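You operate a simulated robot arm through the tools that you are given. There is no shell and no other tool. Be economical: measure what you need, move in short steps, check, and stop when the job is done.

Carry out the task below with a simulated robot arm. There is one attempt and no reset: what you move stays moved.

## Task
Put the C small box from the robot bench on top of the tin there and the A small box on the shelf under the spare bench. Push the right cabinet door shut. Open the station three drawer. Any order will do.
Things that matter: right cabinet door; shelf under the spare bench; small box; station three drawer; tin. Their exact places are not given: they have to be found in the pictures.

It is judged by the outcome, as a careful person would: the job done as asked, and still so three seconds after it is handed in. It fails if anything else is knocked over, pushed out of place, dropped, spilled or broken.

## Robot
A 7-joint arm with a two-finger parallel gripper on a trunk, on a base that drives. Base frame: it is fixed to the floor where the robot stands at the start and does not move with it; the origin is under the middle of the robot, x ahead of it, y to its left, z up. Units: m, rad, N and s.
With the tool pointing down near the work surface it reaches from about 0.22 to 0.74 m from the robot's upright axis, wherever it stands. Its first joint turns from -2.897 to 2.897 rad. Places, roughly: right cabinet door [-0.4, -0.6, 0.3]; shelf under the spare bench [-1, -0.2, 0.2]; station three drawer [4.3, 2.4, 0.7]. Payload 1.57 kg.
Tool frame: the origin (TCP) lies between the finger pads and is the grasp point; the fingertips stand 0.03 m ahead of it; z points along the fingers, y is the line along which they close. Largest opening 0.11 m; finger width 0.024, thickness 0.012; the body of the gripper, 0.048 by 0.112 m, starts 0.078 m behind the TCP.
Orientation is that of the tool frame in the base frame, as [roll, pitch, yaw] about the fixed x, y, z axes, in that order (R = Rz(yaw) Ry(pitch) Rx(roll)). With the fingers straight down and closing along the base's y, the tool's x points along the base's -x, its y along +y and its z along -z.

## Interface
- The arm moves only by the tool jog_arm. Its argument "targets" is a list of rows, each a list of 7 numbers: the shift along the tool's x, y, z in m, then the turn, a rotation vector about the tool's x, y, z in rad, then the gripper command, from -1 (fully open) to 1 (shut), values between in proportion. In form: [[tx, ty, tz, wx, wy, wz, jaw], ...]. A call has 1 to 12 rows; each row is the pose to reach, as a shift and turn from the pose commanded when the call began, along the tool's axes at that moment. Each row takes 0.2 s and may step no farther than 0.05 m and 0.15 rad from the row before; otherwise, or with a gripper value out of range, the whole call is refused. Where a pose cannot be reached the arm comes as near as it can. A force on the tool above 40 N (or 10 N above the force at the start of the call, whichever is more), or a blocked arm, ends the call early, and 0.2 s more pass. The fingers move at their own pace (about 0.045 m/s each) and stop on an object; they squeeze with about 34 N. The grip force told is the motor's: it shows also when the fingers shut on nothing. Time passes only in rows, and 0.2 s behind the last, so rows that repeat a pose let the fingers close. The reply holds the time, the measured pose of the TCP, the force on the tool along the base axes, the opening and the grip force, in the units named above and with some noise, with the torque about the TCP (base axes, N m) and any sound that the robot's microphone picked up.
- Cameras (640 x 400 px; columns grow to the right, rows downward): "scene" is now at [-0.0194, 0.1173, 1.4854]; the picture's right is [-0.67, -0.74, 0.00], its down [-0.69, 0.62, -0.36] and it looks along [0.27, -0.24, -0.93] (base axes); focal length 214 px, centre (320, 200). "wrist" rides on the gripper at [0.07, 0.016, -0.141] in the tool frame; the picture's right is [-0.23, 0.97, 0.00], its down [-0.86, -0.20, -0.48] and it looks along [-0.47, -0.11, 0.88] (tool axes); focal length 222 px, centre (320, 200).
- grab_frame(camera): a new picture of that camera. No time passes.
- slide_trunk(by): slides the trunk up (or, below 0, down) by that many m; the arm and the scene camera ride with it, the base frame stays. It gives what a move gives, with no picture.
- drive_base(legs): drives the robot by 1 to 6 legs, each [ahead, turn to the left] in m and rad, along the robot's own axes; the way and the turn of a leg run together, so that a leg with both is an arc; at most 1.5 m and 3.142 rad a leg. The arm and the cameras ride along, it lands a little off, and it stops where it bumps. It gives what a move gives.
- aim_head(pan, tilt): turns the head with the scene camera to pan (to the left, within 2.705 rad either way) and tilt (down, from -0.506 to 1.204), counted from straight ahead of the robot. It gives what a move gives.
- pixel_to_xyz(camera, pixels): for up to 12 pixels [column, row] of the newest picture of that camera ("zoom" is the newest enlarged one), the place [x, y, z] in the base frame of the surface seen there, good to about 0.003 m. No time passes.
- inspect(camera, box): a new picture of the part [left, top, right, bottom] of that camera's present view, enlarged. No time passes.
- hand_in(): hands the job in; it is judged then, once.

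Go step by step. Measure first, check grasps and placings, and put right what went wrong. The budget is 110 turns and 78 pictures, counting those below and the enlarged ones. Unless the task says otherwise, let go and move clear before handing in, and close with one line.

The tools are called after "Emit:" as a command line: name --pt "numbers of a row" for each row, then --argument value for the rest, lists and objects as JSON in quotes. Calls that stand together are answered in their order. jog_arm: Moves the arm, as the interface text tells. Its arguments: {"type":"object","properties":{"targets":{"type":"array","items":{"type":"array","items":{"type":"number"}}}},"required":["targets"]} The other tools are called the same way: slide_trunk (by) slides the trunk up or down; drive_base (legs) drives the base; aim_head (pan, tilt) turns the head that bears the scene camera; grab_frame (camera) takes a picture; pixel_to_xyz (camera, pixels) gives the place of the surface under pixels of a picture; inspect (camera, box) takes an enlarged picture of a part of a camera's view; hand_in () hands the job in.

At the start:

```text
time: 0.0
eef_pos: [-0.0115, -0.4086, 1.0928]
orientation: [-3.142, 0.0, 3.141]
wrist_force: [-0.6, -0.7, 0.3]
torque: [0.0, 0.0, 0.01]
grip_width: 0.1102
grasp_force: 0.0
trunk travel left (down, up): [-0.45, 0.14]
robot x, y, heading: [0.0057, -0.0024, -0.003]
head pan, tilt: [-0.731, 1.201]
```

scene: 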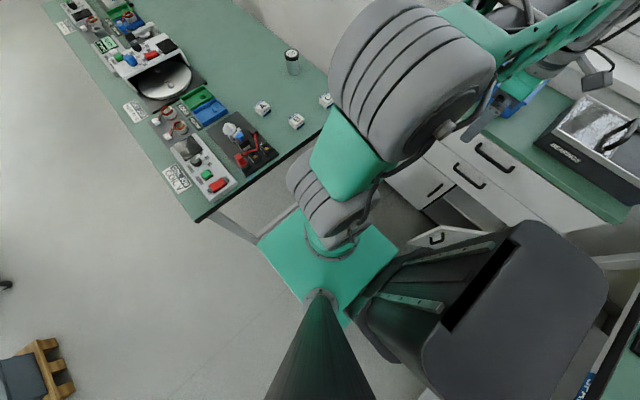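
wrist: 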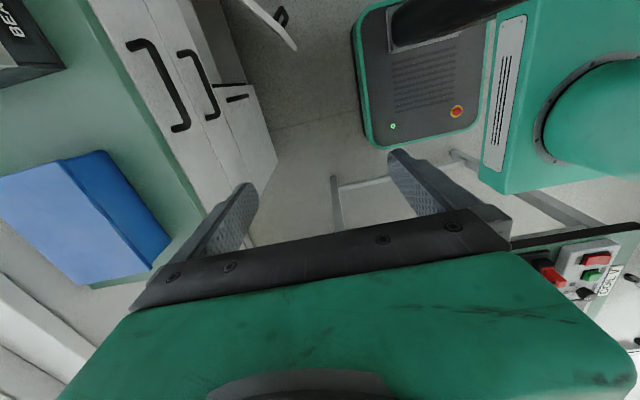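

I see a bench ahead with three small boxes near (262,108), (297,121), (326,100) and a tin-like cylinder at (292,60). A cabinet is on the right. I'll zoom in on the boxes and measure them.

Emit:
inspect --camera "scene" --box '[220, 30, 360, 150]'

Emit:
pixel_to_xyz --camera "scene" --pixels '[[262, 105], [297, 119], [326, 98], [291, 52], [293, 70], [250, 90], [200, 220], [435, 238], [450, 230], [330, 240], [400, 210], [490, 155]]'

Emit:
aim_head --pan -1.6 --tilt 0.8

Emit:
grab_frame --camera "scene"

```text
3.33 times, centred on (290, 90) of scene
```

zoom: 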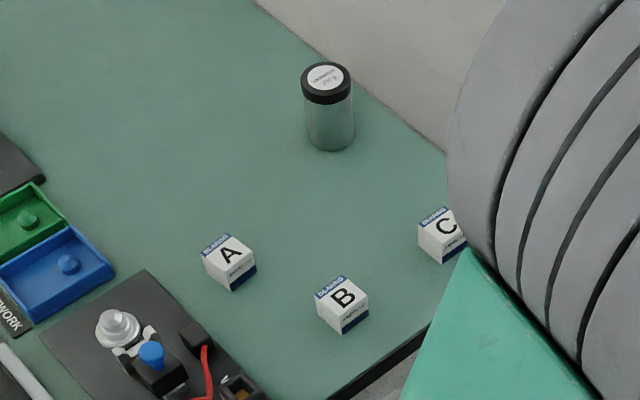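

```text
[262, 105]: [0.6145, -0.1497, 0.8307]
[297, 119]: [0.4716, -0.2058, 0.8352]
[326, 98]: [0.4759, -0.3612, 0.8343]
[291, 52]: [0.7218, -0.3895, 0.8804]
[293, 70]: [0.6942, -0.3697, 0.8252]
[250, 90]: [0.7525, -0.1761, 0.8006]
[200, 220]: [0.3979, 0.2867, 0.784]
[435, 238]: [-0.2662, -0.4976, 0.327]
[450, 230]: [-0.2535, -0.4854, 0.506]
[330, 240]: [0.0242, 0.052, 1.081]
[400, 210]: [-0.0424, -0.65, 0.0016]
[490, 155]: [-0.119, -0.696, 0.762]
```

```text
time: 1.2
eef_pos: [-0.012, -0.4074, 1.0915]
orientation: [3.142, 0.0, -3.139]
wrist_force: [-0.3, -0.4, 0.0]
torque: [0.05, -0.02, 0.0]
grip_width: 0.11
grasp_force: 0.1
trunk travel left (down, up): [-0.45, 0.14]
robot x, y, heading: [-0.0019, -0.0014, -0.001]
head pan, tilt: [-1.6, 0.799]
```

```text
74 pictures are left
```

scene: 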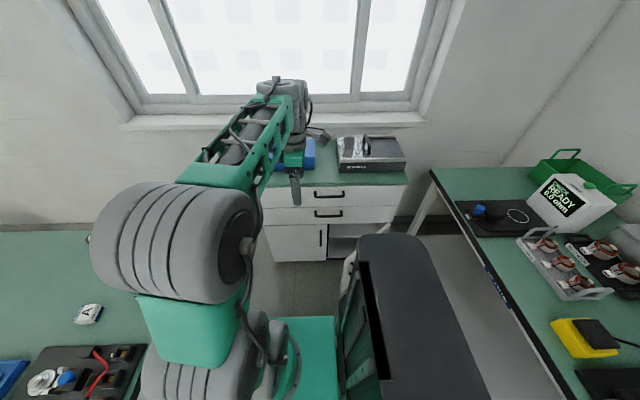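

The cabinet is to the right and what looks like the spare bench is behind. I'll look from a few more head angles to map everything.

Emit:
aim_head --pan -2.5 --tilt 0.8

Emit:
grab_frame --camera "scene"

Emit:
aim_head --pan 0.4 --tilt 0.5

Emit:
grab_frame --camera "scene"

```text
time: 2.4
eef_pos: [-0.009, -0.407, 1.092]
orientation: [-3.141, 0.001, 3.141]
wrist_force: [0.5, 0.6, 0.3]
torque: [-0.02, -0.02, -0.02]
grip_width: 0.11
grasp_force: 0.2
trunk travel left (down, up): [-0.45, 0.14]
robot x, y, heading: [0.0015, 0.0016, 0.001]
head pan, tilt: [-2.499, 0.799]
```

```text
73 pictures are left
```

scene: 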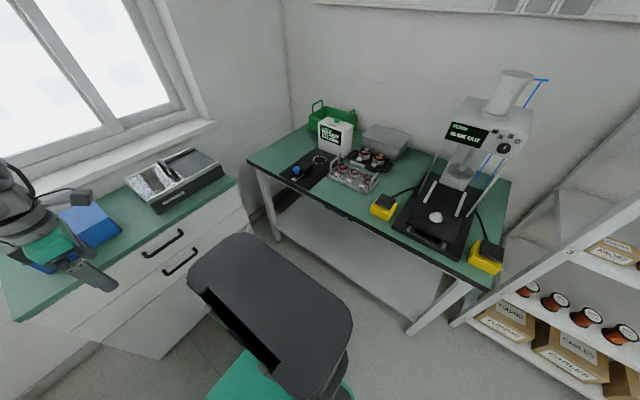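

```text
time: 4.9
eef_pos: [-0.011, -0.4082, 1.0916]
orientation: [-3.141, 0.001, 3.14]
wrist_force: [0.1, 0.1, 0.1]
torque: [-0.03, 0.0, -0.04]
grip_width: 0.1099
grasp_force: 0.0
trunk travel left (down, up): [-0.45, 0.14]
robot x, y, heading: [0.0059, -0.0007, 0.002]
head pan, tilt: [0.4, 0.499]
```

```text
72 pictures are left
```

scene: 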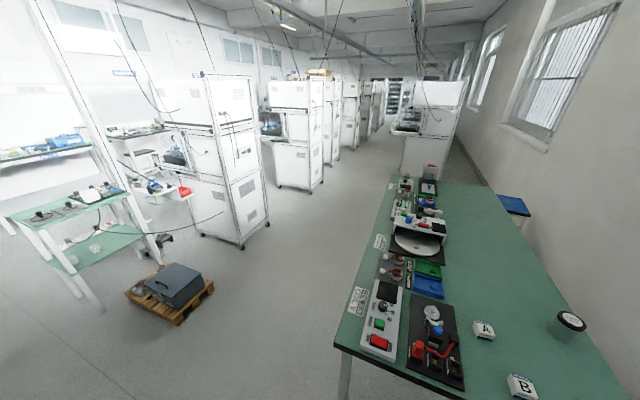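

The stations are far ahead on the left, and the spare bench with its low shelf is behind. I'll look straight down at the robot bench for precise box and bench edge measurements.

Emit:
aim_head --pan -0.25 --tilt 0.9

Emit:
grab_frame --camera "scene"

```text
time: 5.9
eef_pos: [-0.0106, -0.4077, 1.0925]
orientation: [-3.141, 0.0, 3.14]
wrist_force: [-0.6, 0.9, -0.4]
torque: [-0.02, 0.02, 0.0]
grip_width: 0.1098
grasp_force: 0.1
trunk travel left (down, up): [-0.45, 0.14]
robot x, y, heading: [-0.0025, -0.0029, 0.0]
head pan, tilt: [-0.25, 0.901]
```

```text
71 pictures are left
```

scene: 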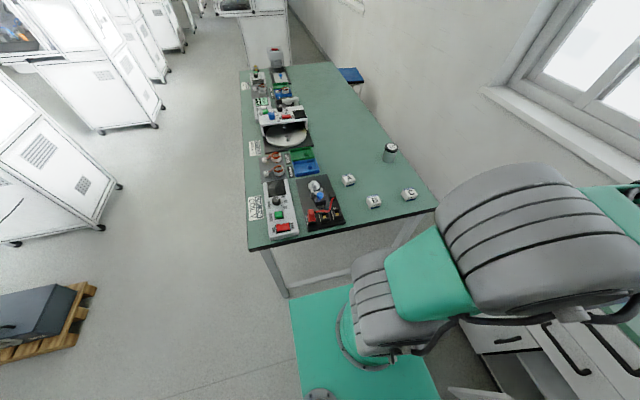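

Emit:
inspect --camera "scene" --box '[320, 130, 440, 230]'

Emit:
pixel_to_xyz --camera "scene" --pixels '[[348, 180], [374, 200], [409, 193], [390, 147], [390, 160], [250, 248], [330, 233], [436, 207], [360, 145], [300, 297], [420, 375], [240, 72]]'

```text
4.00 times, centred on (380, 180) of scene
```

zoom: 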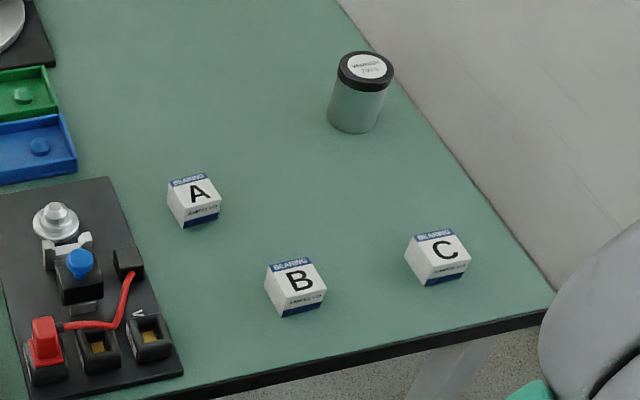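

```text
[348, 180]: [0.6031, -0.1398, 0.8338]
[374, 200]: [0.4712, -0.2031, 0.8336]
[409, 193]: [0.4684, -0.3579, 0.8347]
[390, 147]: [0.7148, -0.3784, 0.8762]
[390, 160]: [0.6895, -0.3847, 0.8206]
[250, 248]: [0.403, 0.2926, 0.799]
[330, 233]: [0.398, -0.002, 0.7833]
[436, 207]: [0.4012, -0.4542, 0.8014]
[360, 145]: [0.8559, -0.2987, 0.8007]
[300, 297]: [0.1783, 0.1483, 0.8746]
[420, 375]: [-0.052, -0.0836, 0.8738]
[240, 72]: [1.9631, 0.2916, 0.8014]
```

Bench front edge is at x≈0.40, top z≈0.80, and the tin top is at 0.876. I'll measure the box orientation and tin centre in the zoom.

Emit:
pixel_to_xyz --camera "zoom" --pixels '[[405, 237], [450, 230], [469, 257], [422, 270], [168, 185], [206, 176], [220, 202], [180, 212], [366, 53], [367, 84], [339, 68], [392, 72]]'

Emit:
drive_base --legs '[[0.12, 0]]'

```text
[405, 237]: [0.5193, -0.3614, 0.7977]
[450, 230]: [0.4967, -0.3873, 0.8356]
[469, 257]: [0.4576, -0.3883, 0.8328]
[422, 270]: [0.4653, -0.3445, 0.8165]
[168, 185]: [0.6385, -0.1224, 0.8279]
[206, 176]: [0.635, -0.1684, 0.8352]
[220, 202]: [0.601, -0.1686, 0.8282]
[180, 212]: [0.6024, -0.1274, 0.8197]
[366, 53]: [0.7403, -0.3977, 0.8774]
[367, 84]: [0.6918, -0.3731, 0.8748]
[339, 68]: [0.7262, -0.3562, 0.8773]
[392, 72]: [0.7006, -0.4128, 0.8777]
```

```text
time: 7.2
eef_pos: [0.1102, -0.407, 1.0924]
orientation: [-3.141, -0.001, -3.141]
wrist_force: [0.6, -0.1, 0.6]
torque: [-0.02, 0.01, 0.03]
grip_width: 0.1099
grasp_force: 0.0
trunk travel left (down, up): [-0.45, 0.14]
robot x, y, heading: [0.1224, -0.0025, 0.002]
head pan, tilt: [-0.25, 0.901]
```

Box C is about 0.04 m wide, axis-aligned, centred near (0.478, -0.366); the tin centre is ≈(0.714, -0.385). I'll move above C and look with the wrist camera.

Emit:
jog_arm --pt "-0.048 0.005 0 0 0 0 -1" --pt "-0.096 0.01 0 0 0 0 -1" --pt "-0.144 0.016 0 0 0 0 -1" --pt "-0.192 0.021 0 0 0 0 -1" --pt "-0.24 0.026 0.01 0 0 0 -1" --pt "-0.288 0.031 0.04 0 0 0 -1" --pt "-0.33 0.036 0.07 0 0 0 -1" --pt "-0.366 0.041 0.1 0 0 0 -1" --pt "-0.366 0.041 0.13 0 0 0 -1"

Emit:
grab_frame --camera "wrist"

```text
refused: row 6 steps farther than a row can; nothing moved
```

```text
69 pictures are left
```

wrist: 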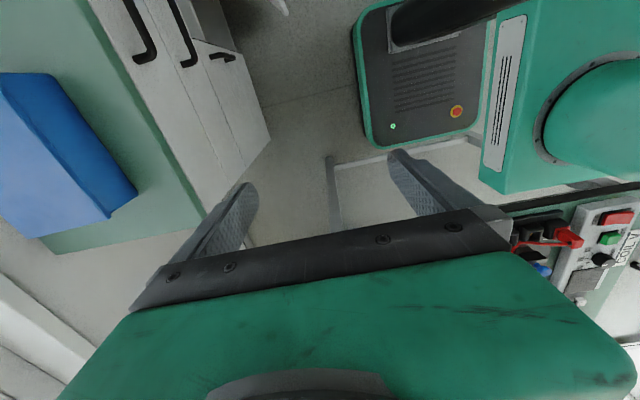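

Emit:
jog_arm --pt "-0.046 0.005 0 0 0 0 -1" --pt "-0.092 0.01 0 0 0 0 -1" --pt "-0.138 0.016 0 0 0 0 -1" --pt "-0.184 0.021 0 0 0 0 -1" --pt "-0.23 0.026 0.01 0 0 0 -1" --pt "-0.27 0.031 0.03 0 0 0 -1" --pt "-0.31 0.036 0.05 0 0 0 -1" --pt "-0.34 0.041 0.08 0 0 0 -1" --pt "-0.366 0.041 0.11 0 0 0 -1" --pt "-0.366 0.041 0.13 0 0 0 -1"

Emit:
grab_frame --camera "wrist"

```text
time: 9.4
eef_pos: [0.4745, -0.3681, 0.9633]
orientation: [3.141, 0.0, -3.141]
wrist_force: [0.2, -1.2, -0.3]
torque: [0.01, 0.03, 0.02]
grip_width: 0.1098
grasp_force: 0.0
trunk travel left (down, up): [-0.45, 0.14]
robot x, y, heading: [0.1196, 0.0015, -0.0]
head pan, tilt: [-0.25, 0.901]
```

```text
68 pictures are left
```

wrist: 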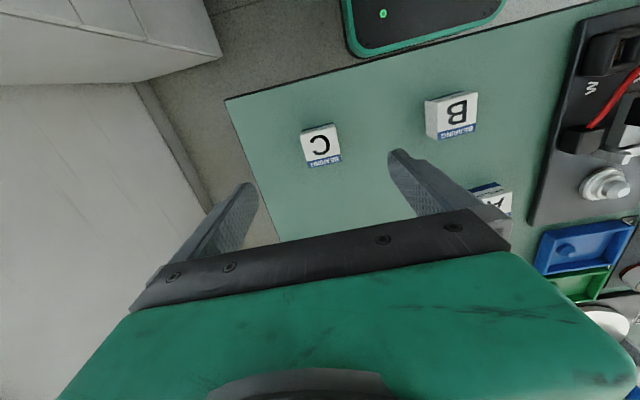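

Box C appears at (321,145). I'll measure its corners from this close view.

Emit:
pixel_to_xyz --camera "wrist" --pixels '[[303, 132], [333, 125], [339, 154], [309, 161], [321, 142], [453, 110], [482, 190], [500, 197]]'

Emit:
inspect --camera "wrist" --box '[280, 105, 360, 185]'

```text
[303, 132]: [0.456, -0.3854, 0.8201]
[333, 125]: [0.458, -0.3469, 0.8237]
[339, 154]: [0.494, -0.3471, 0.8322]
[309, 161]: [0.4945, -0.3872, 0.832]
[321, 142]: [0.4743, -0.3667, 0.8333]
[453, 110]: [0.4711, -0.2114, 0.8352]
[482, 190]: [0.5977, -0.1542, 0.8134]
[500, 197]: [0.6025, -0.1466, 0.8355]
```

```text
5.00 times, centred on (320, 145) of wrist
```

zoom: 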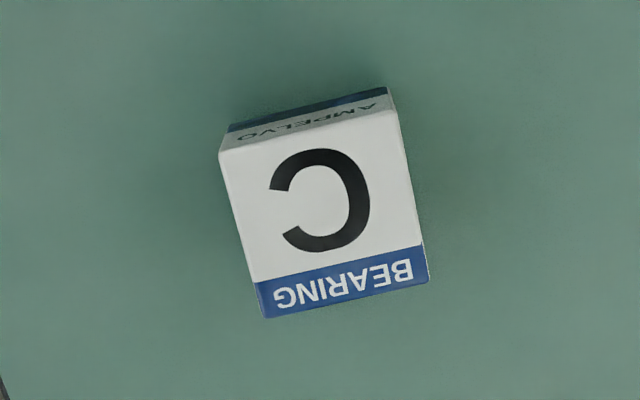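

The box is axis-aligned and centred at (0.477, -0.367), top 0.834. I'll descend to TCP z≈0.837 (tips ≈0.807) and close.

Emit:
jog_arm --pt "-0.002 0.001 0.045 0 0 0 -1" --pt "-0.002 0.001 0.09 0 0 0 -1" --pt "-0.002 0.001 0.115 0 0 0 -1" --pt "-0.002 0.001 0.127 0 0 0 -1" --pt "-0.002 0.001 0.127 0 0 0 1" --pt "-0.002 0.001 0.127 0 0 0 1" --pt "-0.002 0.001 0.127 0 0 0 1" --pt "-0.002 0.001 0.127 0 0 0 1" --pt "-0.002 0.001 0.127 0 0 0 1" --pt "-0.002 0.001 0.127 0 0 0 1"

```text
time: 11.6
eef_pos: [0.4772, -0.3665, 0.8349]
orientation: [-3.141, 0.0, 3.14]
wrist_force: [0.0, -0.5, -0.1]
torque: [-0.02, 0.01, 0.0]
grip_width: 0.0431
grasp_force: 33.2
trunk travel left (down, up): [-0.45, 0.14]
robot x, y, heading: [0.1244, -0.0025, -0.001]
head pan, tilt: [-0.25, 0.901]
```

Width 0.043 with 33 N: C is held. Lift and move above the tin.

Emit:
jog_arm --pt "0 0 -0.045 0 0 0 1" --pt "0 0 -0.09 0 0 0 1" --pt "0 0 -0.13 0 0 0 1" --pt "-0.045 -0.004 -0.13 0 0 0 1" --pt "-0.09 -0.008 -0.13 0 0 0 1" --pt "-0.135 -0.012 -0.13 0 0 0 1" --pt "-0.18 -0.016 -0.13 0 0 0 1" --pt "-0.215 -0.0185 -0.13 0 0 0 1" --pt "-0.237 -0.0185 -0.13 0 0 0 1" --pt "-0.237 -0.0185 -0.13 0 0 0 1"

Emit:
grab_frame --camera "wrist"

Emit:
inspect --camera "scene" --box '[320, 130, 440, 230]'

```text
time: 13.8
eef_pos: [0.7141, -0.3828, 0.9649]
orientation: [-3.141, -0.001, 3.141]
wrist_force: [0.6, 0.1, -0.9]
torque: [0.0, 0.01, -0.02]
grip_width: 0.0
grasp_force: 21.2
trunk travel left (down, up): [-0.45, 0.14]
robot x, y, heading: [0.1234, -0.0009, -0.001]
head pan, tilt: [-0.25, 0.901]
```

```text
66 pictures are left
```

wrist: 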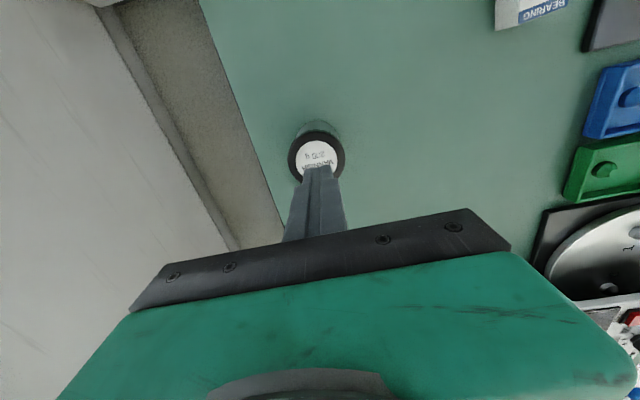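

```text
4.00 times, centred on (380, 180) of scene
```

zoom: 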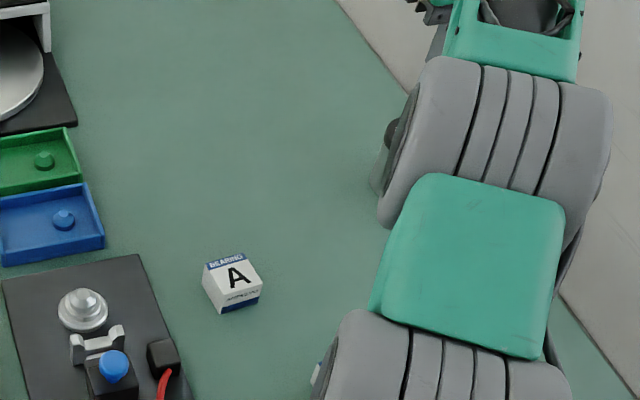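

The grip is empty (width 0.0): C slipped out. I'll move the arm back up along the path and look for it.

Emit:
jog_arm --pt "0.045 0.004 -0.02 0 0 0 -1" --pt "0.09 0.008 -0.02 0 0 0 -1" --pt "0.135 0.012 -0.02 0 0 0 -1" --pt "0.18 0.016 -0.02 0 0 0 -1" --pt "0.22 0.018 -0.02 0 0 0 -1"

Emit:
grab_frame --camera "wrist"

```text
time: 15.0
eef_pos: [0.4954, -0.3646, 0.9843]
orientation: [3.141, -0.001, 3.139]
wrist_force: [-0.1, -0.3, 0.2]
torque: [0.0, -0.01, -0.01]
grip_width: 0.1042
grasp_force: 0.1
trunk travel left (down, up): [-0.45, 0.14]
robot x, y, heading: [0.1218, 0.0017, 0.002]
head pan, tilt: [-0.25, 0.901]
```

```text
64 pictures are left
```

wrist: 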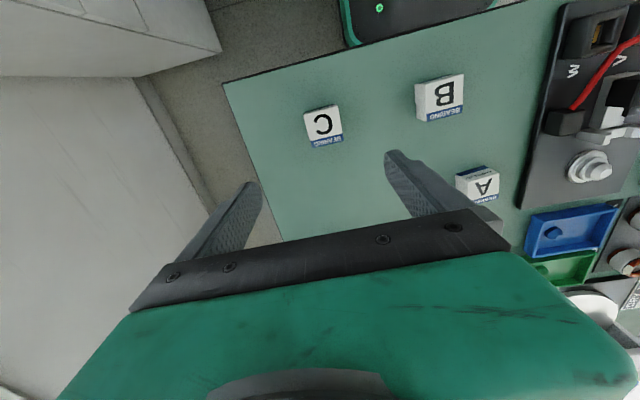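

C is still near its place, so it slipped early in the lift. I'll re-measure it and regrasp deeper, then lift slowly with checks.

Emit:
pixel_to_xyz --camera "wrist" --pixels '[[305, 113], [336, 107], [341, 132], [313, 139], [322, 122], [350, 160], [455, 172], [498, 170], [497, 193], [465, 195]]'

Emit:
inspect --camera "wrist" --box '[280, 85, 360, 165]'

```text
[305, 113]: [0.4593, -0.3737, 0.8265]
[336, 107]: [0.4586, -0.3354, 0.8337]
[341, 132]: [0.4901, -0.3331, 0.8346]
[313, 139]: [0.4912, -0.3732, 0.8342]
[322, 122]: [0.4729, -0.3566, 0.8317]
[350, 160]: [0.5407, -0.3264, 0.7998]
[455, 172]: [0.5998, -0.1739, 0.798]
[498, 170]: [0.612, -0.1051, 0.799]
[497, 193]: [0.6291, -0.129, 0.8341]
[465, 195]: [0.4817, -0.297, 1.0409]
```

```text
5.00 times, centred on (320, 125) of wrist
```

zoom: 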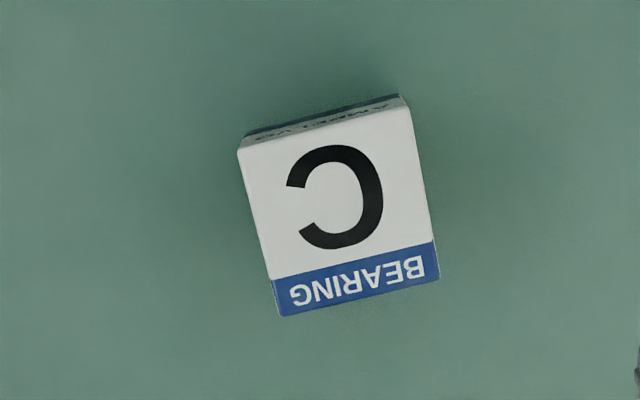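

C now centres near (0.476, -0.354). I'll descend to TCP z≈0.832, close, and lift only 2 cm slowly to see the load.

Emit:
jog_arm --pt "0.0194 0.0106 0.04 0 0 0 -1" --pt "0.0194 0.0106 0.085 0 0 0 -1" --pt "0.0194 0.0106 0.13 0 0 0 -1" --pt "0.0194 0.0106 0.152 0 0 0 -1" --pt "0.0194 0.0106 0.152 0 0 0 1" --pt "0.0194 0.0106 0.152 0 0 0 1" --pt "0.0194 0.0106 0.152 0 0 0 1" --pt "0.0194 0.0106 0.152 0 0 0 1" --pt "0.0194 0.0106 0.152 0 0 0 1" --pt "0.0194 0.0106 0.152 0 0 0 1" --pt "0.0194 0.0106 0.152 0 0 0 1" --pt "0.0194 0.0106 0.152 0 0 0 1"

Emit:
jog_arm --pt "0 0 -0.005 0 0 0 1" --pt "0 0 -0.01 0 0 0 1" --pt "0 0 -0.015 0 0 0 1" --pt "0 0 -0.02 0 0 0 1"

Emit:
grab_frame --camera "wrist"

```text
time: 17.6
eef_pos: [0.4738, -0.3553, 0.8332]
orientation: [-3.141, -0.002, 3.141]
wrist_force: [-0.1, 0.8, -0.9]
torque: [0.0, 0.01, -0.02]
grip_width: 0.043
grasp_force: 34.5
trunk travel left (down, up): [-0.45, 0.14]
robot x, y, heading: [0.122, -0.0007, 0.002]
head pan, tilt: [-0.25, 0.901]
```

```text
time: 18.6
eef_pos: [0.4746, -0.3574, 0.8529]
orientation: [3.141, 0.001, -3.142]
wrist_force: [-0.2, -0.3, -0.7]
torque: [-0.03, 0.0, -0.01]
grip_width: 0.0431
grasp_force: 34.3
trunk travel left (down, up): [-0.45, 0.14]
robot x, y, heading: [0.1195, 0.0019, 0.003]
head pan, tilt: [-0.25, 0.901]
```

```text
62 pictures are left
```

wrist: 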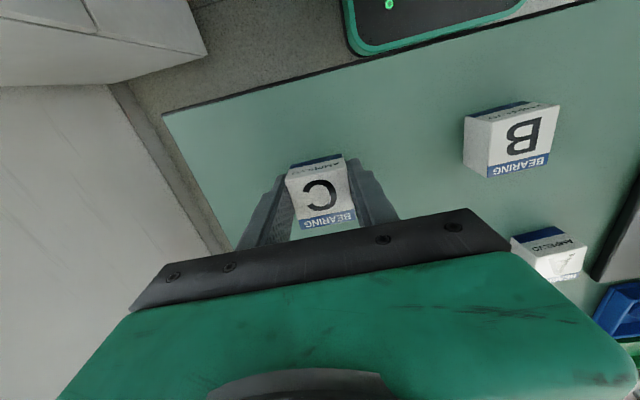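

The fingers hold C at (320,190). I'll check whether it actually rose.

Emit:
pixel_to_xyz --camera "wrist" --pixels '[[318, 178], [305, 205], [338, 203], [330, 180], [300, 180], [315, 168]]'

Emit:
inspect --camera "wrist" --box '[260, 140, 380, 240]'

```text
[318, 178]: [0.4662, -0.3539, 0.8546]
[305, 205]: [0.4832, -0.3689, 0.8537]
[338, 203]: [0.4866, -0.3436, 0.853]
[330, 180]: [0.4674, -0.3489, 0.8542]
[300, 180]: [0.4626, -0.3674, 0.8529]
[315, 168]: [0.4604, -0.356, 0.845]
```

```text
4.00 times, centred on (320, 190) of wrist
```

zoom: 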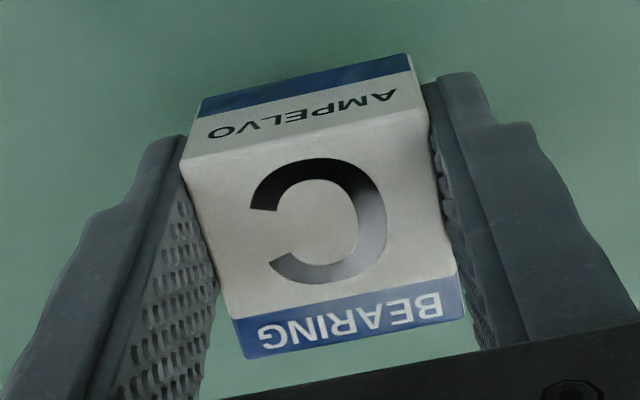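

C rose with the fingers (top 0.853), so a gentle lift works. I'll lift slowly to z≈0.94.

Emit:
jog_arm --pt "0 0 -0.005 0 0 0 1" --pt "0 0 -0.013 0 0 0 1" --pt "0 0 -0.022 0 0 0 1" --pt "0 0 -0.031 0 0 0 1" --pt "0 0 -0.04 0 0 0 1" --pt "0 0 -0.049 0 0 0 1" --pt "0 0 -0.058 0 0 0 1" --pt "0 0 -0.067 0 0 0 1" --pt "0 0 -0.076 0 0 0 1" --pt "0 0 -0.084 0 0 0 1" --pt "0 0 -0.089 0 0 0 1"

Emit:
jog_arm --pt "-0.005 0 0 0 0 0 1" --pt "-0.012 -0.001 0 0 0 0 1" --pt "-0.022 -0.002 0 0 0 0 1" --pt "-0.032 -0.003 0 0 0 0 1" --pt "-0.042 -0.004 0 0 0 0 1" --pt "-0.052 -0.005 0 0 0 0 1" --pt "-0.062 -0.006 0 0 0 0 1" --pt "-0.072 -0.007 0 0 0 0 1" --pt "-0.082 -0.008 0 0 0 0 1" --pt "-0.092 -0.009 0 0 0 0 1" --pt "-0.1 -0.01 0 0 0 0 1" --pt "-0.105 -0.01 0 0 0 0 1"

```text
time: 21.0
eef_pos: [0.4756, -0.3554, 0.9416]
orientation: [3.14, 0.001, 3.141]
wrist_force: [0.2, 0.1, -0.7]
torque: [0.03, 0.02, -0.02]
grip_width: 0.0429
grasp_force: 34.3
trunk travel left (down, up): [-0.45, 0.14]
robot x, y, heading: [0.1235, -0.0, -0.004]
head pan, tilt: [-0.25, 0.901]
```

```text
time: 23.6
eef_pos: [0.5801, -0.3657, 0.9419]
orientation: [-3.141, 0.0, 3.141]
wrist_force: [-0.8, 0.9, -1.6]
torque: [0.0, -0.02, 0.02]
grip_width: 0.043
grasp_force: 34.0
trunk travel left (down, up): [-0.45, 0.14]
robot x, y, heading: [0.1233, 0.0036, -0.006]
head pan, tilt: [-0.25, 0.901]
```

Still held. Continue slowly to above the tin.

Emit:
jog_arm --pt "-0.006 -0.001 0 0 0 0 1" --pt "-0.016 -0.002 0 0 0 0 1" --pt "-0.028 -0.004 0 0 0 0 1" --pt "-0.04 -0.006 0 0 0 0 1" --pt "-0.052 -0.008 0 0 0 0 1" --pt "-0.064 -0.01 0 0 0 0 1" --pt "-0.076 -0.012 0 0 0 0 1" --pt "-0.088 -0.014 0 0 0 0 1" --pt "-0.1 -0.016 0 0 0 0 1" --pt "-0.112 -0.0175 0 0 0 0 1" --pt "-0.124 -0.019 0 0 0 0 1" --pt "-0.133 -0.02 0 0 0 0 1"

Emit:
inspect --camera "wrist" --box '[240, 130, 400, 260]'

```text
time: 26.2
eef_pos: [0.7152, -0.3861, 0.9413]
orientation: [3.141, 0.0, -3.141]
wrist_force: [0.0, 0.6, -0.4]
torque: [-0.01, 0.01, -0.01]
grip_width: 0.0431
grasp_force: 34.1
trunk travel left (down, up): [-0.45, 0.14]
robot x, y, heading: [0.1207, 0.0009, -0.002]
head pan, tilt: [-0.25, 0.901]
```

```text
3.08 times, centred on (320, 195) of wrist
```

zoom: 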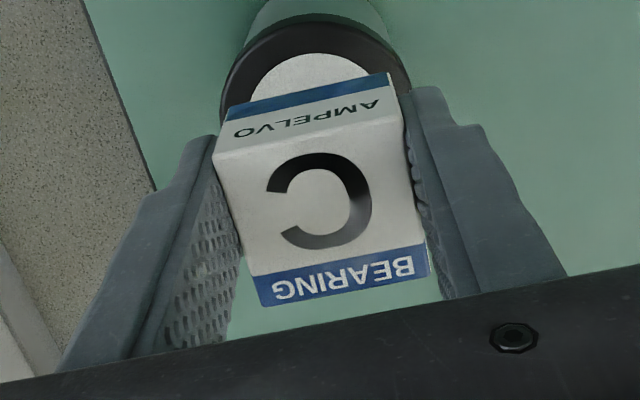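

C is held above the tin. I'll measure the visible lid rim to confirm the centring.

Emit:
pixel_to_xyz --camera "zoom" --pixels '[[226, 100], [404, 75], [310, 32], [310, 70], [227, 160], [385, 130], [260, 300], [425, 270], [240, 330]]'

```text
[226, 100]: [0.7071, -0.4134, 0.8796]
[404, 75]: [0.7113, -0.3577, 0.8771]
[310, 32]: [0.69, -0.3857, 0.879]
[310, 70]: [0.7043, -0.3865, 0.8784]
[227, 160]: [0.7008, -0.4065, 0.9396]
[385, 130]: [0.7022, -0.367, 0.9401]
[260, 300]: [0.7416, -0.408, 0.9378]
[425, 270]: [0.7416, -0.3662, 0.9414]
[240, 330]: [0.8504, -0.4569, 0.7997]
```

Box centre is (0.720, -0.387) versus lid centre (0.715, -0.3855). I'll shift 4 mm back, lower 27 mm gently and read the force.

Emit:
jog_arm --pt "0.004 0.001 0.004 0 0 0 1" --pt "0.0045 0.001 0.01 0 0 0 1" --pt "0.0045 0.001 0.016 0 0 0 1" --pt "0.0045 0.001 0.021 0 0 0 1" --pt "0.0045 0.001 0.024 0 0 0 1" --pt "0.0045 0.001 0.0265 0 0 0 1" --pt "0.0045 0.001 0.0265 0 0 0 1"

Emit:
inspect --camera "wrist" --box '[240, 130, 400, 260]'

```text
time: 27.8
eef_pos: [0.7094, -0.3856, 0.9162]
orientation: [3.141, 0.0, 3.139]
wrist_force: [-0.1, 0.2, -0.4]
torque: [0.01, 0.07, -0.02]
grip_width: 0.043
grasp_force: 33.8
trunk travel left (down, up): [-0.45, 0.14]
robot x, y, heading: [0.1185, 0.0012, 0.0]
head pan, tilt: [-0.25, 0.901]
```

```text
3.08 times, centred on (320, 195) of wrist
```

zoom: 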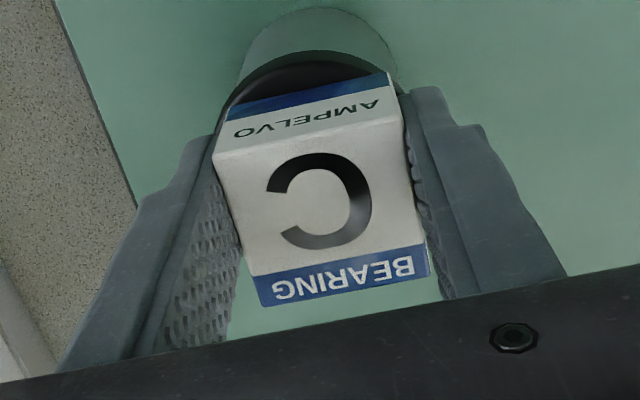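

No contact force yet. I'll ease down 3 mm more.

Emit:
jog_arm --pt "0 0 0.001 0 0 0 1" --pt "0 0 0.002 0 0 0 1" --pt "0 0 0.002 0 0 0 1"

Emit:
pixel_to_xyz --camera "zoom" --pixels '[[385, 130], [425, 270], [315, 70], [310, 200]]'

```text
time: 28.6
eef_pos: [0.7101, -0.3851, 0.9134]
orientation: [3.142, -0.001, -3.141]
wrist_force: [0.9, 0.1, -0.3]
torque: [0.04, -0.02, 0.01]
grip_width: 0.0431
grasp_force: 34.4
trunk travel left (down, up): [-0.45, 0.14]
robot x, y, heading: [0.1223, 0.0012, 0.006]
head pan, tilt: [-0.25, 0.901]
```

```text
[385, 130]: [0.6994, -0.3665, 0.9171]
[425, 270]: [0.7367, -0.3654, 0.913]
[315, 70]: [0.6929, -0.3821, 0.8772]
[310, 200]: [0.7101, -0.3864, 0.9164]
```

The box bottom is within about 1 mm of the lid. Down 1.5 mm more, then open and rise.

Emit:
jog_arm --pt "0 0 0.0015 0 0 0 1" --pt "0 0 0.0015 0 0 0 1"

Emit:
jog_arm --pt "0 0 0 0 0 0 0.1" --pt "0 0 0 0 0 0 0.1" --pt "0 0 0 0 0 0 -0.2" --pt "0 0 0 0 0 0 -0.2" --pt "0 0 -0.02 0 0 0 -0.2" --pt "0 0 -0.05 0 0 0 -0.2" --pt "0 0 -0.08 0 0 0 -0.2"

Emit:
grab_frame --camera "wrist"

```text
time: 29.2
eef_pos: [0.7108, -0.385, 0.9111]
orientation: [-3.14, 0.0, -3.141]
wrist_force: [-0.6, 0.4, 0.2]
torque: [0.03, 0.02, 0.01]
grip_width: 0.043
grasp_force: 34.0
trunk travel left (down, up): [-0.45, 0.14]
robot x, y, heading: [0.1178, 0.0012, -0.002]
head pan, tilt: [-0.25, 0.901]
```

```text
time: 30.8
eef_pos: [0.71, -0.385, 0.9908]
orientation: [3.141, 0.0, -3.141]
wrist_force: [1.3, 0.6, -0.6]
torque: [0.0, 0.0, 0.04]
grip_width: 0.0659
grasp_force: 0.0
trunk travel left (down, up): [-0.45, 0.14]
robot x, y, heading: [0.1182, 0.0021, -0.001]
head pan, tilt: [-0.25, 0.901]
```

```text
58 pictures are left
```

wrist: 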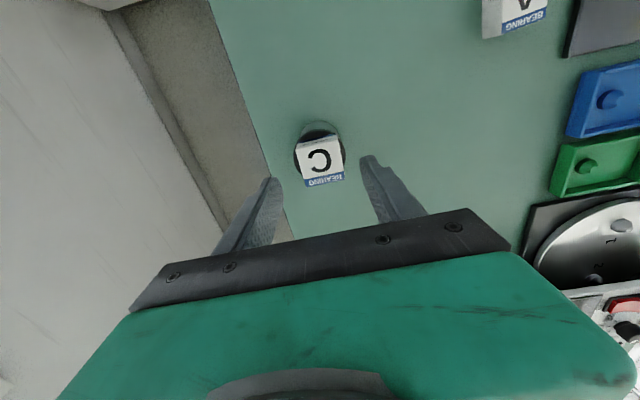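

C rests on the tin at (320,160). Next I'll move above A near (0.617,-0.148).

Emit:
jog_arm --pt "0.01 0.04 0 0 0 0 -1" --pt "0.025 0.08 0 0 0 0 -1" --pt "0.045 0.12 0 0 0 0 -1" --pt "0.065 0.16 0 0 0 0 -1" --pt "0.085 0.2 0 0 0 0 -1" --pt "0.095 0.237 0 0 0 0 -1" --pt "0.095 0.237 0.02 0 0 0 -1"

Emit:
grab_frame --camera "wrist"

```text
time: 32.4
eef_pos: [0.6141, -0.1489, 0.9713]
orientation: [3.141, 0.0, 3.14]
wrist_force: [0.6, 0.8, 0.6]
torque: [-0.01, 0.01, 0.0]
grip_width: 0.1101
grasp_force: 0.1
trunk travel left (down, up): [-0.45, 0.14]
robot x, y, heading: [0.1186, -0.0034, 0.003]
head pan, tilt: [-0.25, 0.901]
```

```text
57 pictures are left
```

wrist: 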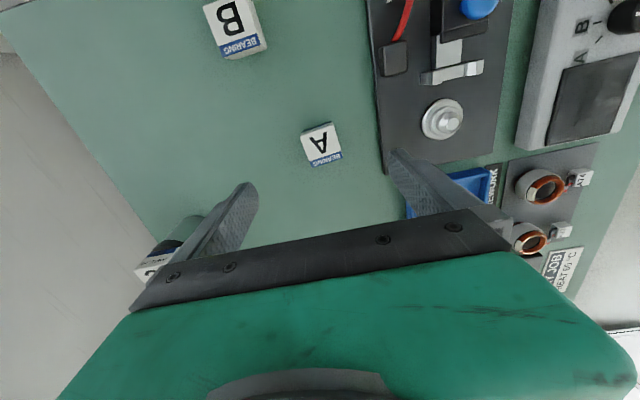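

A is at (321,145). The board edge at (383,160) is close, so I'll measure both.

Emit:
pixel_to_xyz --camera "wrist" --pixels '[[301, 133], [333, 124], [342, 157], [311, 166], [320, 145], [383, 140], [386, 170], [396, 58], [440, 120]]'

Emit:
inspect --camera "wrist" --box '[280, 105, 400, 205]'

```text
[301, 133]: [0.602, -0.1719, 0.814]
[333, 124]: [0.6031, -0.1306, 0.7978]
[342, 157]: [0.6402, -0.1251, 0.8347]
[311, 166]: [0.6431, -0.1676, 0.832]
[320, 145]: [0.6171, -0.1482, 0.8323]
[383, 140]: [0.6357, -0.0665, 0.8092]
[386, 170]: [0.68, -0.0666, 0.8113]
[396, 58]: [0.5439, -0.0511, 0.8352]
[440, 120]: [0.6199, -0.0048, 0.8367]
```

```text
4.00 times, centred on (340, 155) of wrist
```

zoom: 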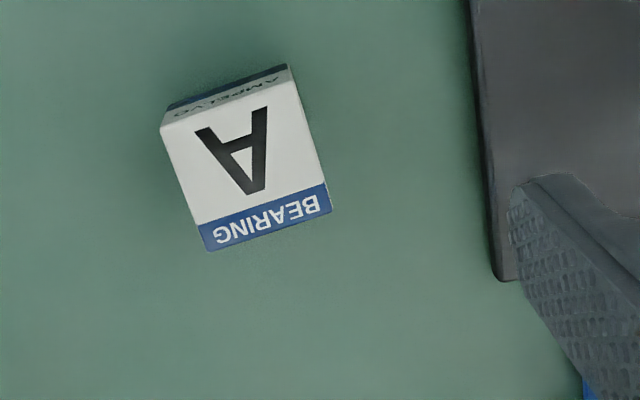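

A's centre is ≈(0.621,-0.148), turned about 0.1 rad. I'll descend with the jaws partly open, clear of the board at y=-0.067, and close.

Emit:
jog_arm --pt "-0.006 0.001 0.04 0 0 -0.1 -0.5" --pt "-0.006 0.001 0.08 0 0 -0.1 -0.5" --pt "-0.006 0.001 0.12 0 0 -0.1 -0.5" --pt "-0.006 0.001 0.139 0 0 -0.1 -0.5" --pt "-0.006 0.001 0.139 0 0 -0.1 1" --pt "-0.006 0.001 0.139 0 0 -0.1 1" --pt "-0.006 0.001 0.139 0 0 -0.1 1" --pt "-0.006 0.001 0.139 0 0 -0.1 1" --pt "-0.006 0.001 0.139 0 0 -0.1 1" --pt "-0.006 0.001 0.139 0 0 -0.1 1"

Emit:
jog_arm --pt "0 0 -0.005 0 0 0 1" --pt "0 0 -0.013 0 0 0 1" --pt "0 0 -0.022 0 0 0 1" --pt "0 0 -0.031 0 0 0 1" --pt "0 0 -0.04 0 0 0 1" --pt "0 0 -0.049 0 0 0 1" --pt "0 0 -0.058 0 0 0 1" --pt "0 0 -0.067 0 0 0 1" --pt "0 0 -0.076 0 0 0 1" --pt "0 0 -0.085 0 0 0 1" --pt "0 0 -0.092 0 0 0 1" --pt "0 0 -0.097 0 0 0 1"

Emit:
inspect --camera "wrist" --box '[240, 130, 400, 260]'

```text
time: 34.6
eef_pos: [0.6201, -0.1452, 0.8332]
orientation: [3.141, -0.001, -3.043]
wrist_force: [-0.4, 0.2, -1.0]
torque: [0.02, 0.01, 0.02]
grip_width: 0.0431
grasp_force: 33.9
trunk travel left (down, up): [-0.45, 0.14]
robot x, y, heading: [0.1228, 0.0031, -0.005]
head pan, tilt: [-0.25, 0.901]
```

```text
time: 37.2
eef_pos: [0.6198, -0.1467, 0.9303]
orientation: [-3.141, 0.0, -3.042]
wrist_force: [-0.8, 0.2, -1.3]
torque: [0.03, 0.0, 0.02]
grip_width: 0.0428
grasp_force: 34.2
trunk travel left (down, up): [-0.45, 0.14]
robot x, y, heading: [0.1201, -0.0007, 0.001]
head pan, tilt: [-0.25, 0.901]
```

```text
3.08 times, centred on (320, 195) of wrist
```

zoom: 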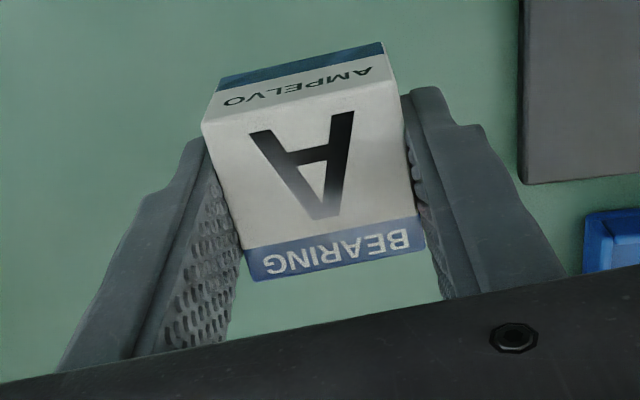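

A is held firmly (0.043, 34 N). I'll slowly raise it and pull it in, then survey the spare bench.

Emit:
jog_arm --pt "0.006 0 -0.006 0 0 0 1" --pt "0.014 0 -0.016 0 0 0 1" --pt "0.024 0 -0.028 0 0 0 1" --pt "0.036 0 -0.04 0 0 0 1" --pt "0.05 0 -0.055 0 0 0 1" --pt "0.066 0 -0.07 0 0 0 1" --pt "0.082 0 -0.085 0 0 0 1" --pt "0.098 0 -0.1 0 0 0 1" --pt "0.114 0 -0.112 0 0 0 1" --pt "0.13 0 -0.12 0 0 0 1" --pt "0.142 0 -0.125 0 0 0 1" --pt "0.15 0 -0.128 0 0 0 1"

Emit:
drive_base --legs '[[-0.1, 0]]'

Emit:
aim_head --pan -2.3 --tilt 0.9

Emit:
grab_frame --camera "scene"

```text
time: 39.8
eef_pos: [0.4715, -0.1624, 1.0572]
orientation: [-3.141, 0.001, -3.042]
wrist_force: [0.3, -0.4, -0.9]
torque: [0.03, 0.02, 0.03]
grip_width: 0.0431
grasp_force: 34.1
trunk travel left (down, up): [-0.45, 0.14]
robot x, y, heading: [0.1219, 0.0018, -0.001]
head pan, tilt: [-0.25, 0.901]
```

```text
time: 40.9
eef_pos: [0.3725, -0.1626, 1.0585]
orientation: [-3.141, -0.001, -3.041]
wrist_force: [0.4, -0.1, 0.0]
torque: [-0.01, 0.0, 0.0]
grip_width: 0.0432
grasp_force: 34.2
trunk travel left (down, up): [-0.45, 0.14]
robot x, y, heading: [0.0253, -0.0002, -0.002]
head pan, tilt: [-0.25, 0.901]
```

```text
time: 42.9
eef_pos: [0.3731, -0.1627, 1.0578]
orientation: [3.142, 0.0, -3.042]
wrist_force: [-0.6, 0.1, -0.5]
torque: [0.01, 0.03, -0.02]
grip_width: 0.0431
grasp_force: 34.1
trunk travel left (down, up): [-0.45, 0.14]
robot x, y, heading: [0.0184, 0.0024, 0.002]
head pan, tilt: [-2.3, 0.901]
```

```text
54 pictures are left
```

scene: 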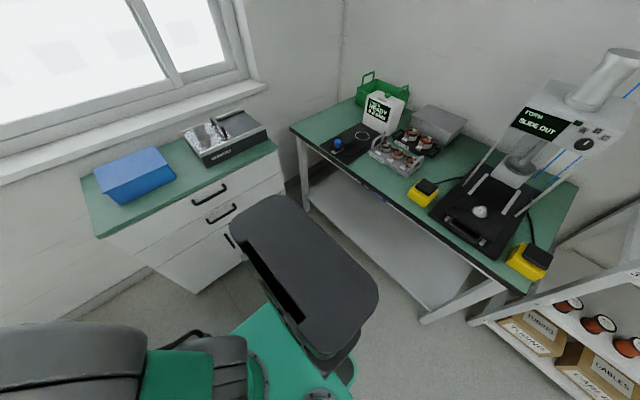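

Emit:
pixel_to_xyz --camera "scene" --pixels '[[340, 215], [400, 265], [430, 295], [310, 195], [420, 320], [292, 130], [530, 292], [390, 185], [370, 290], [300, 250], [215, 225], [225, 272]]'

Emit:
pixel_to_xyz --camera "scene" --pixels '[[270, 200], [235, 245], [340, 390], [355, 360], [250, 350], [278, 155], [160, 235], [350, 310], [440, 255], [380, 200], [390, 345], [200, 295]]'

```text
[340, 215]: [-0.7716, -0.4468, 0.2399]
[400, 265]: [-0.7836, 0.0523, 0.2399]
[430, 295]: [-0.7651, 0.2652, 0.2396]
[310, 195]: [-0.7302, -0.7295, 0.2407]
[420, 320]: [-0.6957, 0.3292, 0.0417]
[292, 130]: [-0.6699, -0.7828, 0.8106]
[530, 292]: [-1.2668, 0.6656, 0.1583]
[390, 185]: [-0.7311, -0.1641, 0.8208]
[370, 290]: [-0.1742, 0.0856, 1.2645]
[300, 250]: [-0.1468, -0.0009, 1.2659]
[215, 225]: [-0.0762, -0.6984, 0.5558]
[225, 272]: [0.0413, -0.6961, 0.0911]
```

```text
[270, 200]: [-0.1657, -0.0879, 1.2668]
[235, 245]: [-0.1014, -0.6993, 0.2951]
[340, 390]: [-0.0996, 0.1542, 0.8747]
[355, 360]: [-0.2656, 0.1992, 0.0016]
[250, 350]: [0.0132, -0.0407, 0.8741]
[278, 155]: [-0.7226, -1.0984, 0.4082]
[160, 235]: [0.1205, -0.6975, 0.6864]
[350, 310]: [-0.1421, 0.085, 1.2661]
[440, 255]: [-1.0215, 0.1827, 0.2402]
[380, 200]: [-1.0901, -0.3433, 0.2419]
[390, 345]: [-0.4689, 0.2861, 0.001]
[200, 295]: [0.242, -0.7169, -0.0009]
```

The spare bench shelf is at z≈0.24, with its front near x≈-0.7 and the bench top edge at x≈-0.67. I'll turn the robot left to face it, with A held high.

Emit:
drive_base --legs '[[-0.07, 0], [0, 0.8], [0, 0.8], [0, 0.8], [0, 0.74]]'

Emit:
aim_head --pan 0 --tilt 0.9

Emit:
grab_frame --camera "scene"

```text
time: 52.1
eef_pos: [-0.3947, 0.1703, 1.0588]
orientation: [-3.141, 0.0, 0.078]
wrist_force: [-0.1, 0.1, -1.2]
torque: [-0.02, 0.01, -0.01]
grip_width: 0.0433
grasp_force: 34.0
trunk travel left (down, up): [-0.45, 0.14]
robot x, y, heading: [-0.0478, 0.0026, 3.115]
head pan, tilt: [-2.3, 0.901]
```

```text
time: 54.2
eef_pos: [-0.3943, 0.1693, 1.0578]
orientation: [-3.141, -0.001, 0.077]
wrist_force: [0.7, -0.2, -0.3]
torque: [-0.01, 0.01, -0.01]
grip_width: 0.0428
grasp_force: 34.3
trunk travel left (down, up): [-0.45, 0.14]
robot x, y, heading: [-0.048, 0.0011, 3.113]
head pan, tilt: [0.0, 0.901]
```

```text
53 pictures are left
```

scene: 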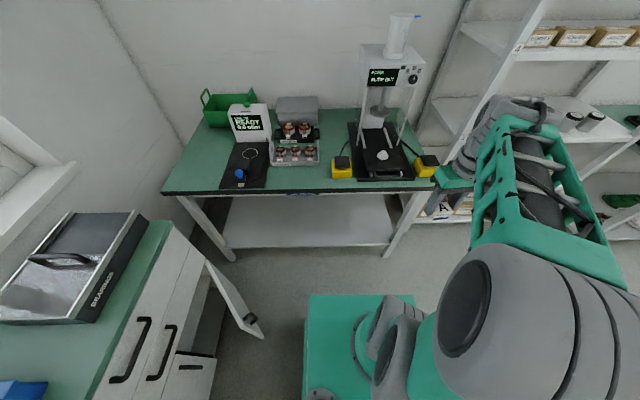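

A is still held. I'll move it to the robot's centreline (y≈0.03), squared up, then lower the trunk.

Emit:
jog_arm --pt "-0.002 0.006 0 0 0 0.01 1" --pt "-0.005 0.016 0 0 0 0.02 1" --pt "-0.01 0.03 0 0 0 0.03 1" --pt "-0.015 0.045 0 0 0 0.04 1" --pt "-0.02 0.06 0 0 0 0.05 1" --pt "-0.025 0.075 0 0 0 0.06 1" --pt "-0.03 0.09 0 0 0 0.07 1" --pt "-0.035 0.105 0 0 0 0.078 1" --pt "-0.04 0.12 0 0 0 0.078 1" --pt "-0.045 0.131 0 0 0 0.078 1" --pt "-0.046 0.137 0 0 0 0.078 1"

Emit:
slide_trunk --by -0.2

Emit:
slide_trunk --by -0.25

Emit:
grab_frame --camera "scene"

Emit:
grab_frame --camera "wrist"

```text
time: 56.6
eef_pos: [-0.4293, 0.03, 1.0564]
orientation: [3.14, 0.003, -0.001]
wrist_force: [0.0, -0.3, -1.1]
torque: [0.01, 0.02, 0.0]
grip_width: 0.043
grasp_force: 34.2
trunk travel left (down, up): [-0.45, 0.14]
robot x, y, heading: [-0.0471, -0.001, 3.114]
head pan, tilt: [0.0, 0.901]
```

```text
time: 58.8
eef_pos: [-0.4303, 0.0297, 0.8589]
orientation: [3.141, 0.001, -0.002]
wrist_force: [-0.1, -0.2, -0.5]
torque: [-0.02, -0.04, -0.01]
grip_width: 0.0432
grasp_force: 34.7
trunk travel left (down, up): [-0.25, 0.34]
robot x, y, heading: [-0.0466, -0.0008, 3.114]
head pan, tilt: [0.0, 0.901]
```

```text
time: 61.4
eef_pos: [-0.4317, 0.0294, 0.6081]
orientation: [-3.141, -0.001, -0.002]
wrist_force: [0.5, -0.6, -1.1]
torque: [0.01, -0.01, -0.01]
grip_width: 0.0428
grasp_force: 34.0
trunk travel left (down, up): [0.0, 0.59]
robot x, y, heading: [-0.0487, -0.0009, 3.118]
head pan, tilt: [0.0, 0.901]
```

```text
52 pictures are left
```

scene: 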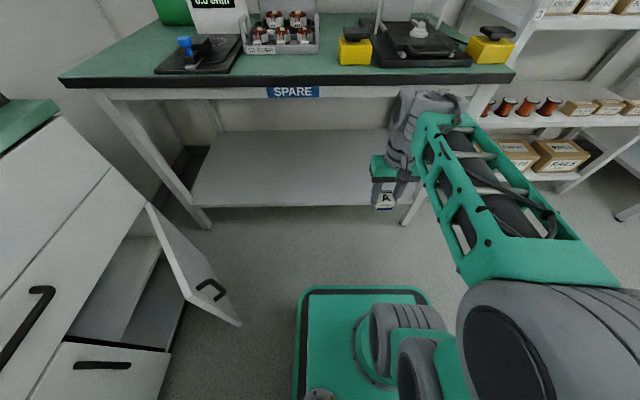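

```text
51 pictures are left
```

wrist: 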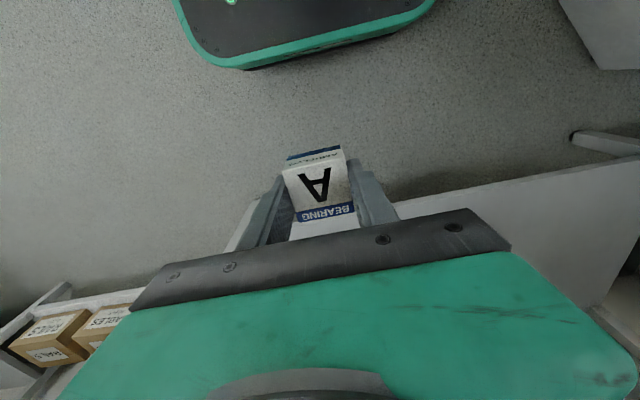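

The scene shows the shelf at rows 130–205 and the bench apron bottom near row 92. I'll measure the shelf edge, apron and legs.

Emit:
pixel_to_xyz --camera "scene" --pixels '[[290, 203], [290, 208], [290, 97], [292, 80], [350, 203], [410, 212], [205, 212], [290, 135], [408, 200], [365, 290], [235, 322], [150, 205]]'

Emit:
pixel_to_xyz --camera "wrist" --pixels '[[240, 68], [430, 5], [460, 185], [250, 240], [310, 180], [580, 140], [300, 222]]'

```text
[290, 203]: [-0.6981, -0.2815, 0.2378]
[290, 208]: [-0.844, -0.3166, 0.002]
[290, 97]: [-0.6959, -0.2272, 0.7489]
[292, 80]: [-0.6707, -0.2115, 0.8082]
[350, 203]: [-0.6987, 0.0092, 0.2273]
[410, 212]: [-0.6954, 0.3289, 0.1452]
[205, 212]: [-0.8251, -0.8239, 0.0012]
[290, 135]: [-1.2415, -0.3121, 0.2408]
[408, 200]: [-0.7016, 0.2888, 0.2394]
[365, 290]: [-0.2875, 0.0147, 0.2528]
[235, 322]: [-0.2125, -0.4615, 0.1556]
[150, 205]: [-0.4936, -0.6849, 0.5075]
```

```text
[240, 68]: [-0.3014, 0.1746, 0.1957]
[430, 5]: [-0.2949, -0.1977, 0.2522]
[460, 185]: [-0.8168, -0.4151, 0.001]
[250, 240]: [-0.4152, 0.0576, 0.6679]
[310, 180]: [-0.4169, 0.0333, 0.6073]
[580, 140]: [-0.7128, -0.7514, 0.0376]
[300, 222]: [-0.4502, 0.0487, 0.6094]
```

The shelf surface is z≈0.24 with its edge at x≈-0.698. The apron bottom is ≈0.745 and the left leg is at y≈0.29. I'll lower the arm in the aisle to z≈0.34.

Emit:
jog_arm --pt "0 0 0.008 0 0 0 1" --pt "0 0 0.022 0 0 0 1" --pt "0 0 0.045 0 0 0 1" --pt "0 0 0.07 0 0 0 1" --pt "0 0 0.095 0 0 0 1" --pt "0 0 0.12 0 0 0 1" --pt "0 0 0.145 0 0 0 1" --pt "0 0 0.17 0 0 0 1" --pt "0 0 0.195 0 0 0 1" --pt "0 0 0.22 0 0 0 1" --pt "0 0 0.245 0 0 0 1" --pt "0 0 0.262 0 0 0 1"

Emit:
grab_frame --camera "scene"

```text
time: 64.0
eef_pos: [-0.4276, 0.0291, 0.345]
orientation: [3.14, 0.001, -0.001]
wrist_force: [0.5, 0.3, -0.2]
torque: [0.01, 0.02, 0.01]
grip_width: 0.043
grasp_force: 34.2
trunk travel left (down, up): [0.0, 0.59]
robot x, y, heading: [-0.0498, -0.0029, 3.122]
head pan, tilt: [0.0, 0.901]
```

```text
50 pictures are left
```

scene: 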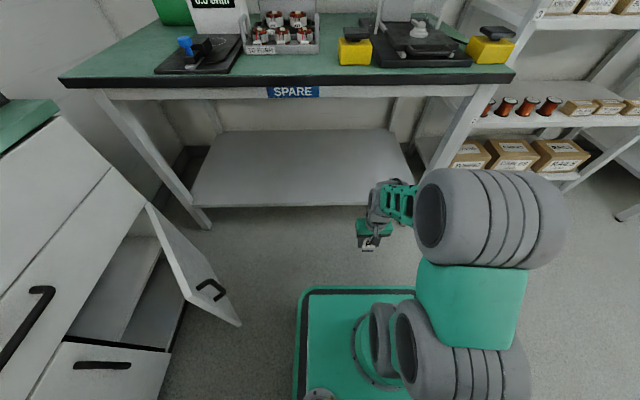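

The elbow (grey barrel at (490,215)) leads ahead of the wrist. I'll check where it is relative to the bench edge.

Emit:
pixel_to_xyz --camera "scene" --pixels '[[470, 172], [540, 180], [430, 185], [490, 215], [380, 185], [375, 232], [400, 200]]'

```text
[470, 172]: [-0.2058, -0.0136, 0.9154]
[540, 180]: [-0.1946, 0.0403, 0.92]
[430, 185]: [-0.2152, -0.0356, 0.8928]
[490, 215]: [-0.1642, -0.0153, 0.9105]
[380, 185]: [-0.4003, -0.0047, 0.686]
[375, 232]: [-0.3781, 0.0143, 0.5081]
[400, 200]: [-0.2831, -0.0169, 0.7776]
```

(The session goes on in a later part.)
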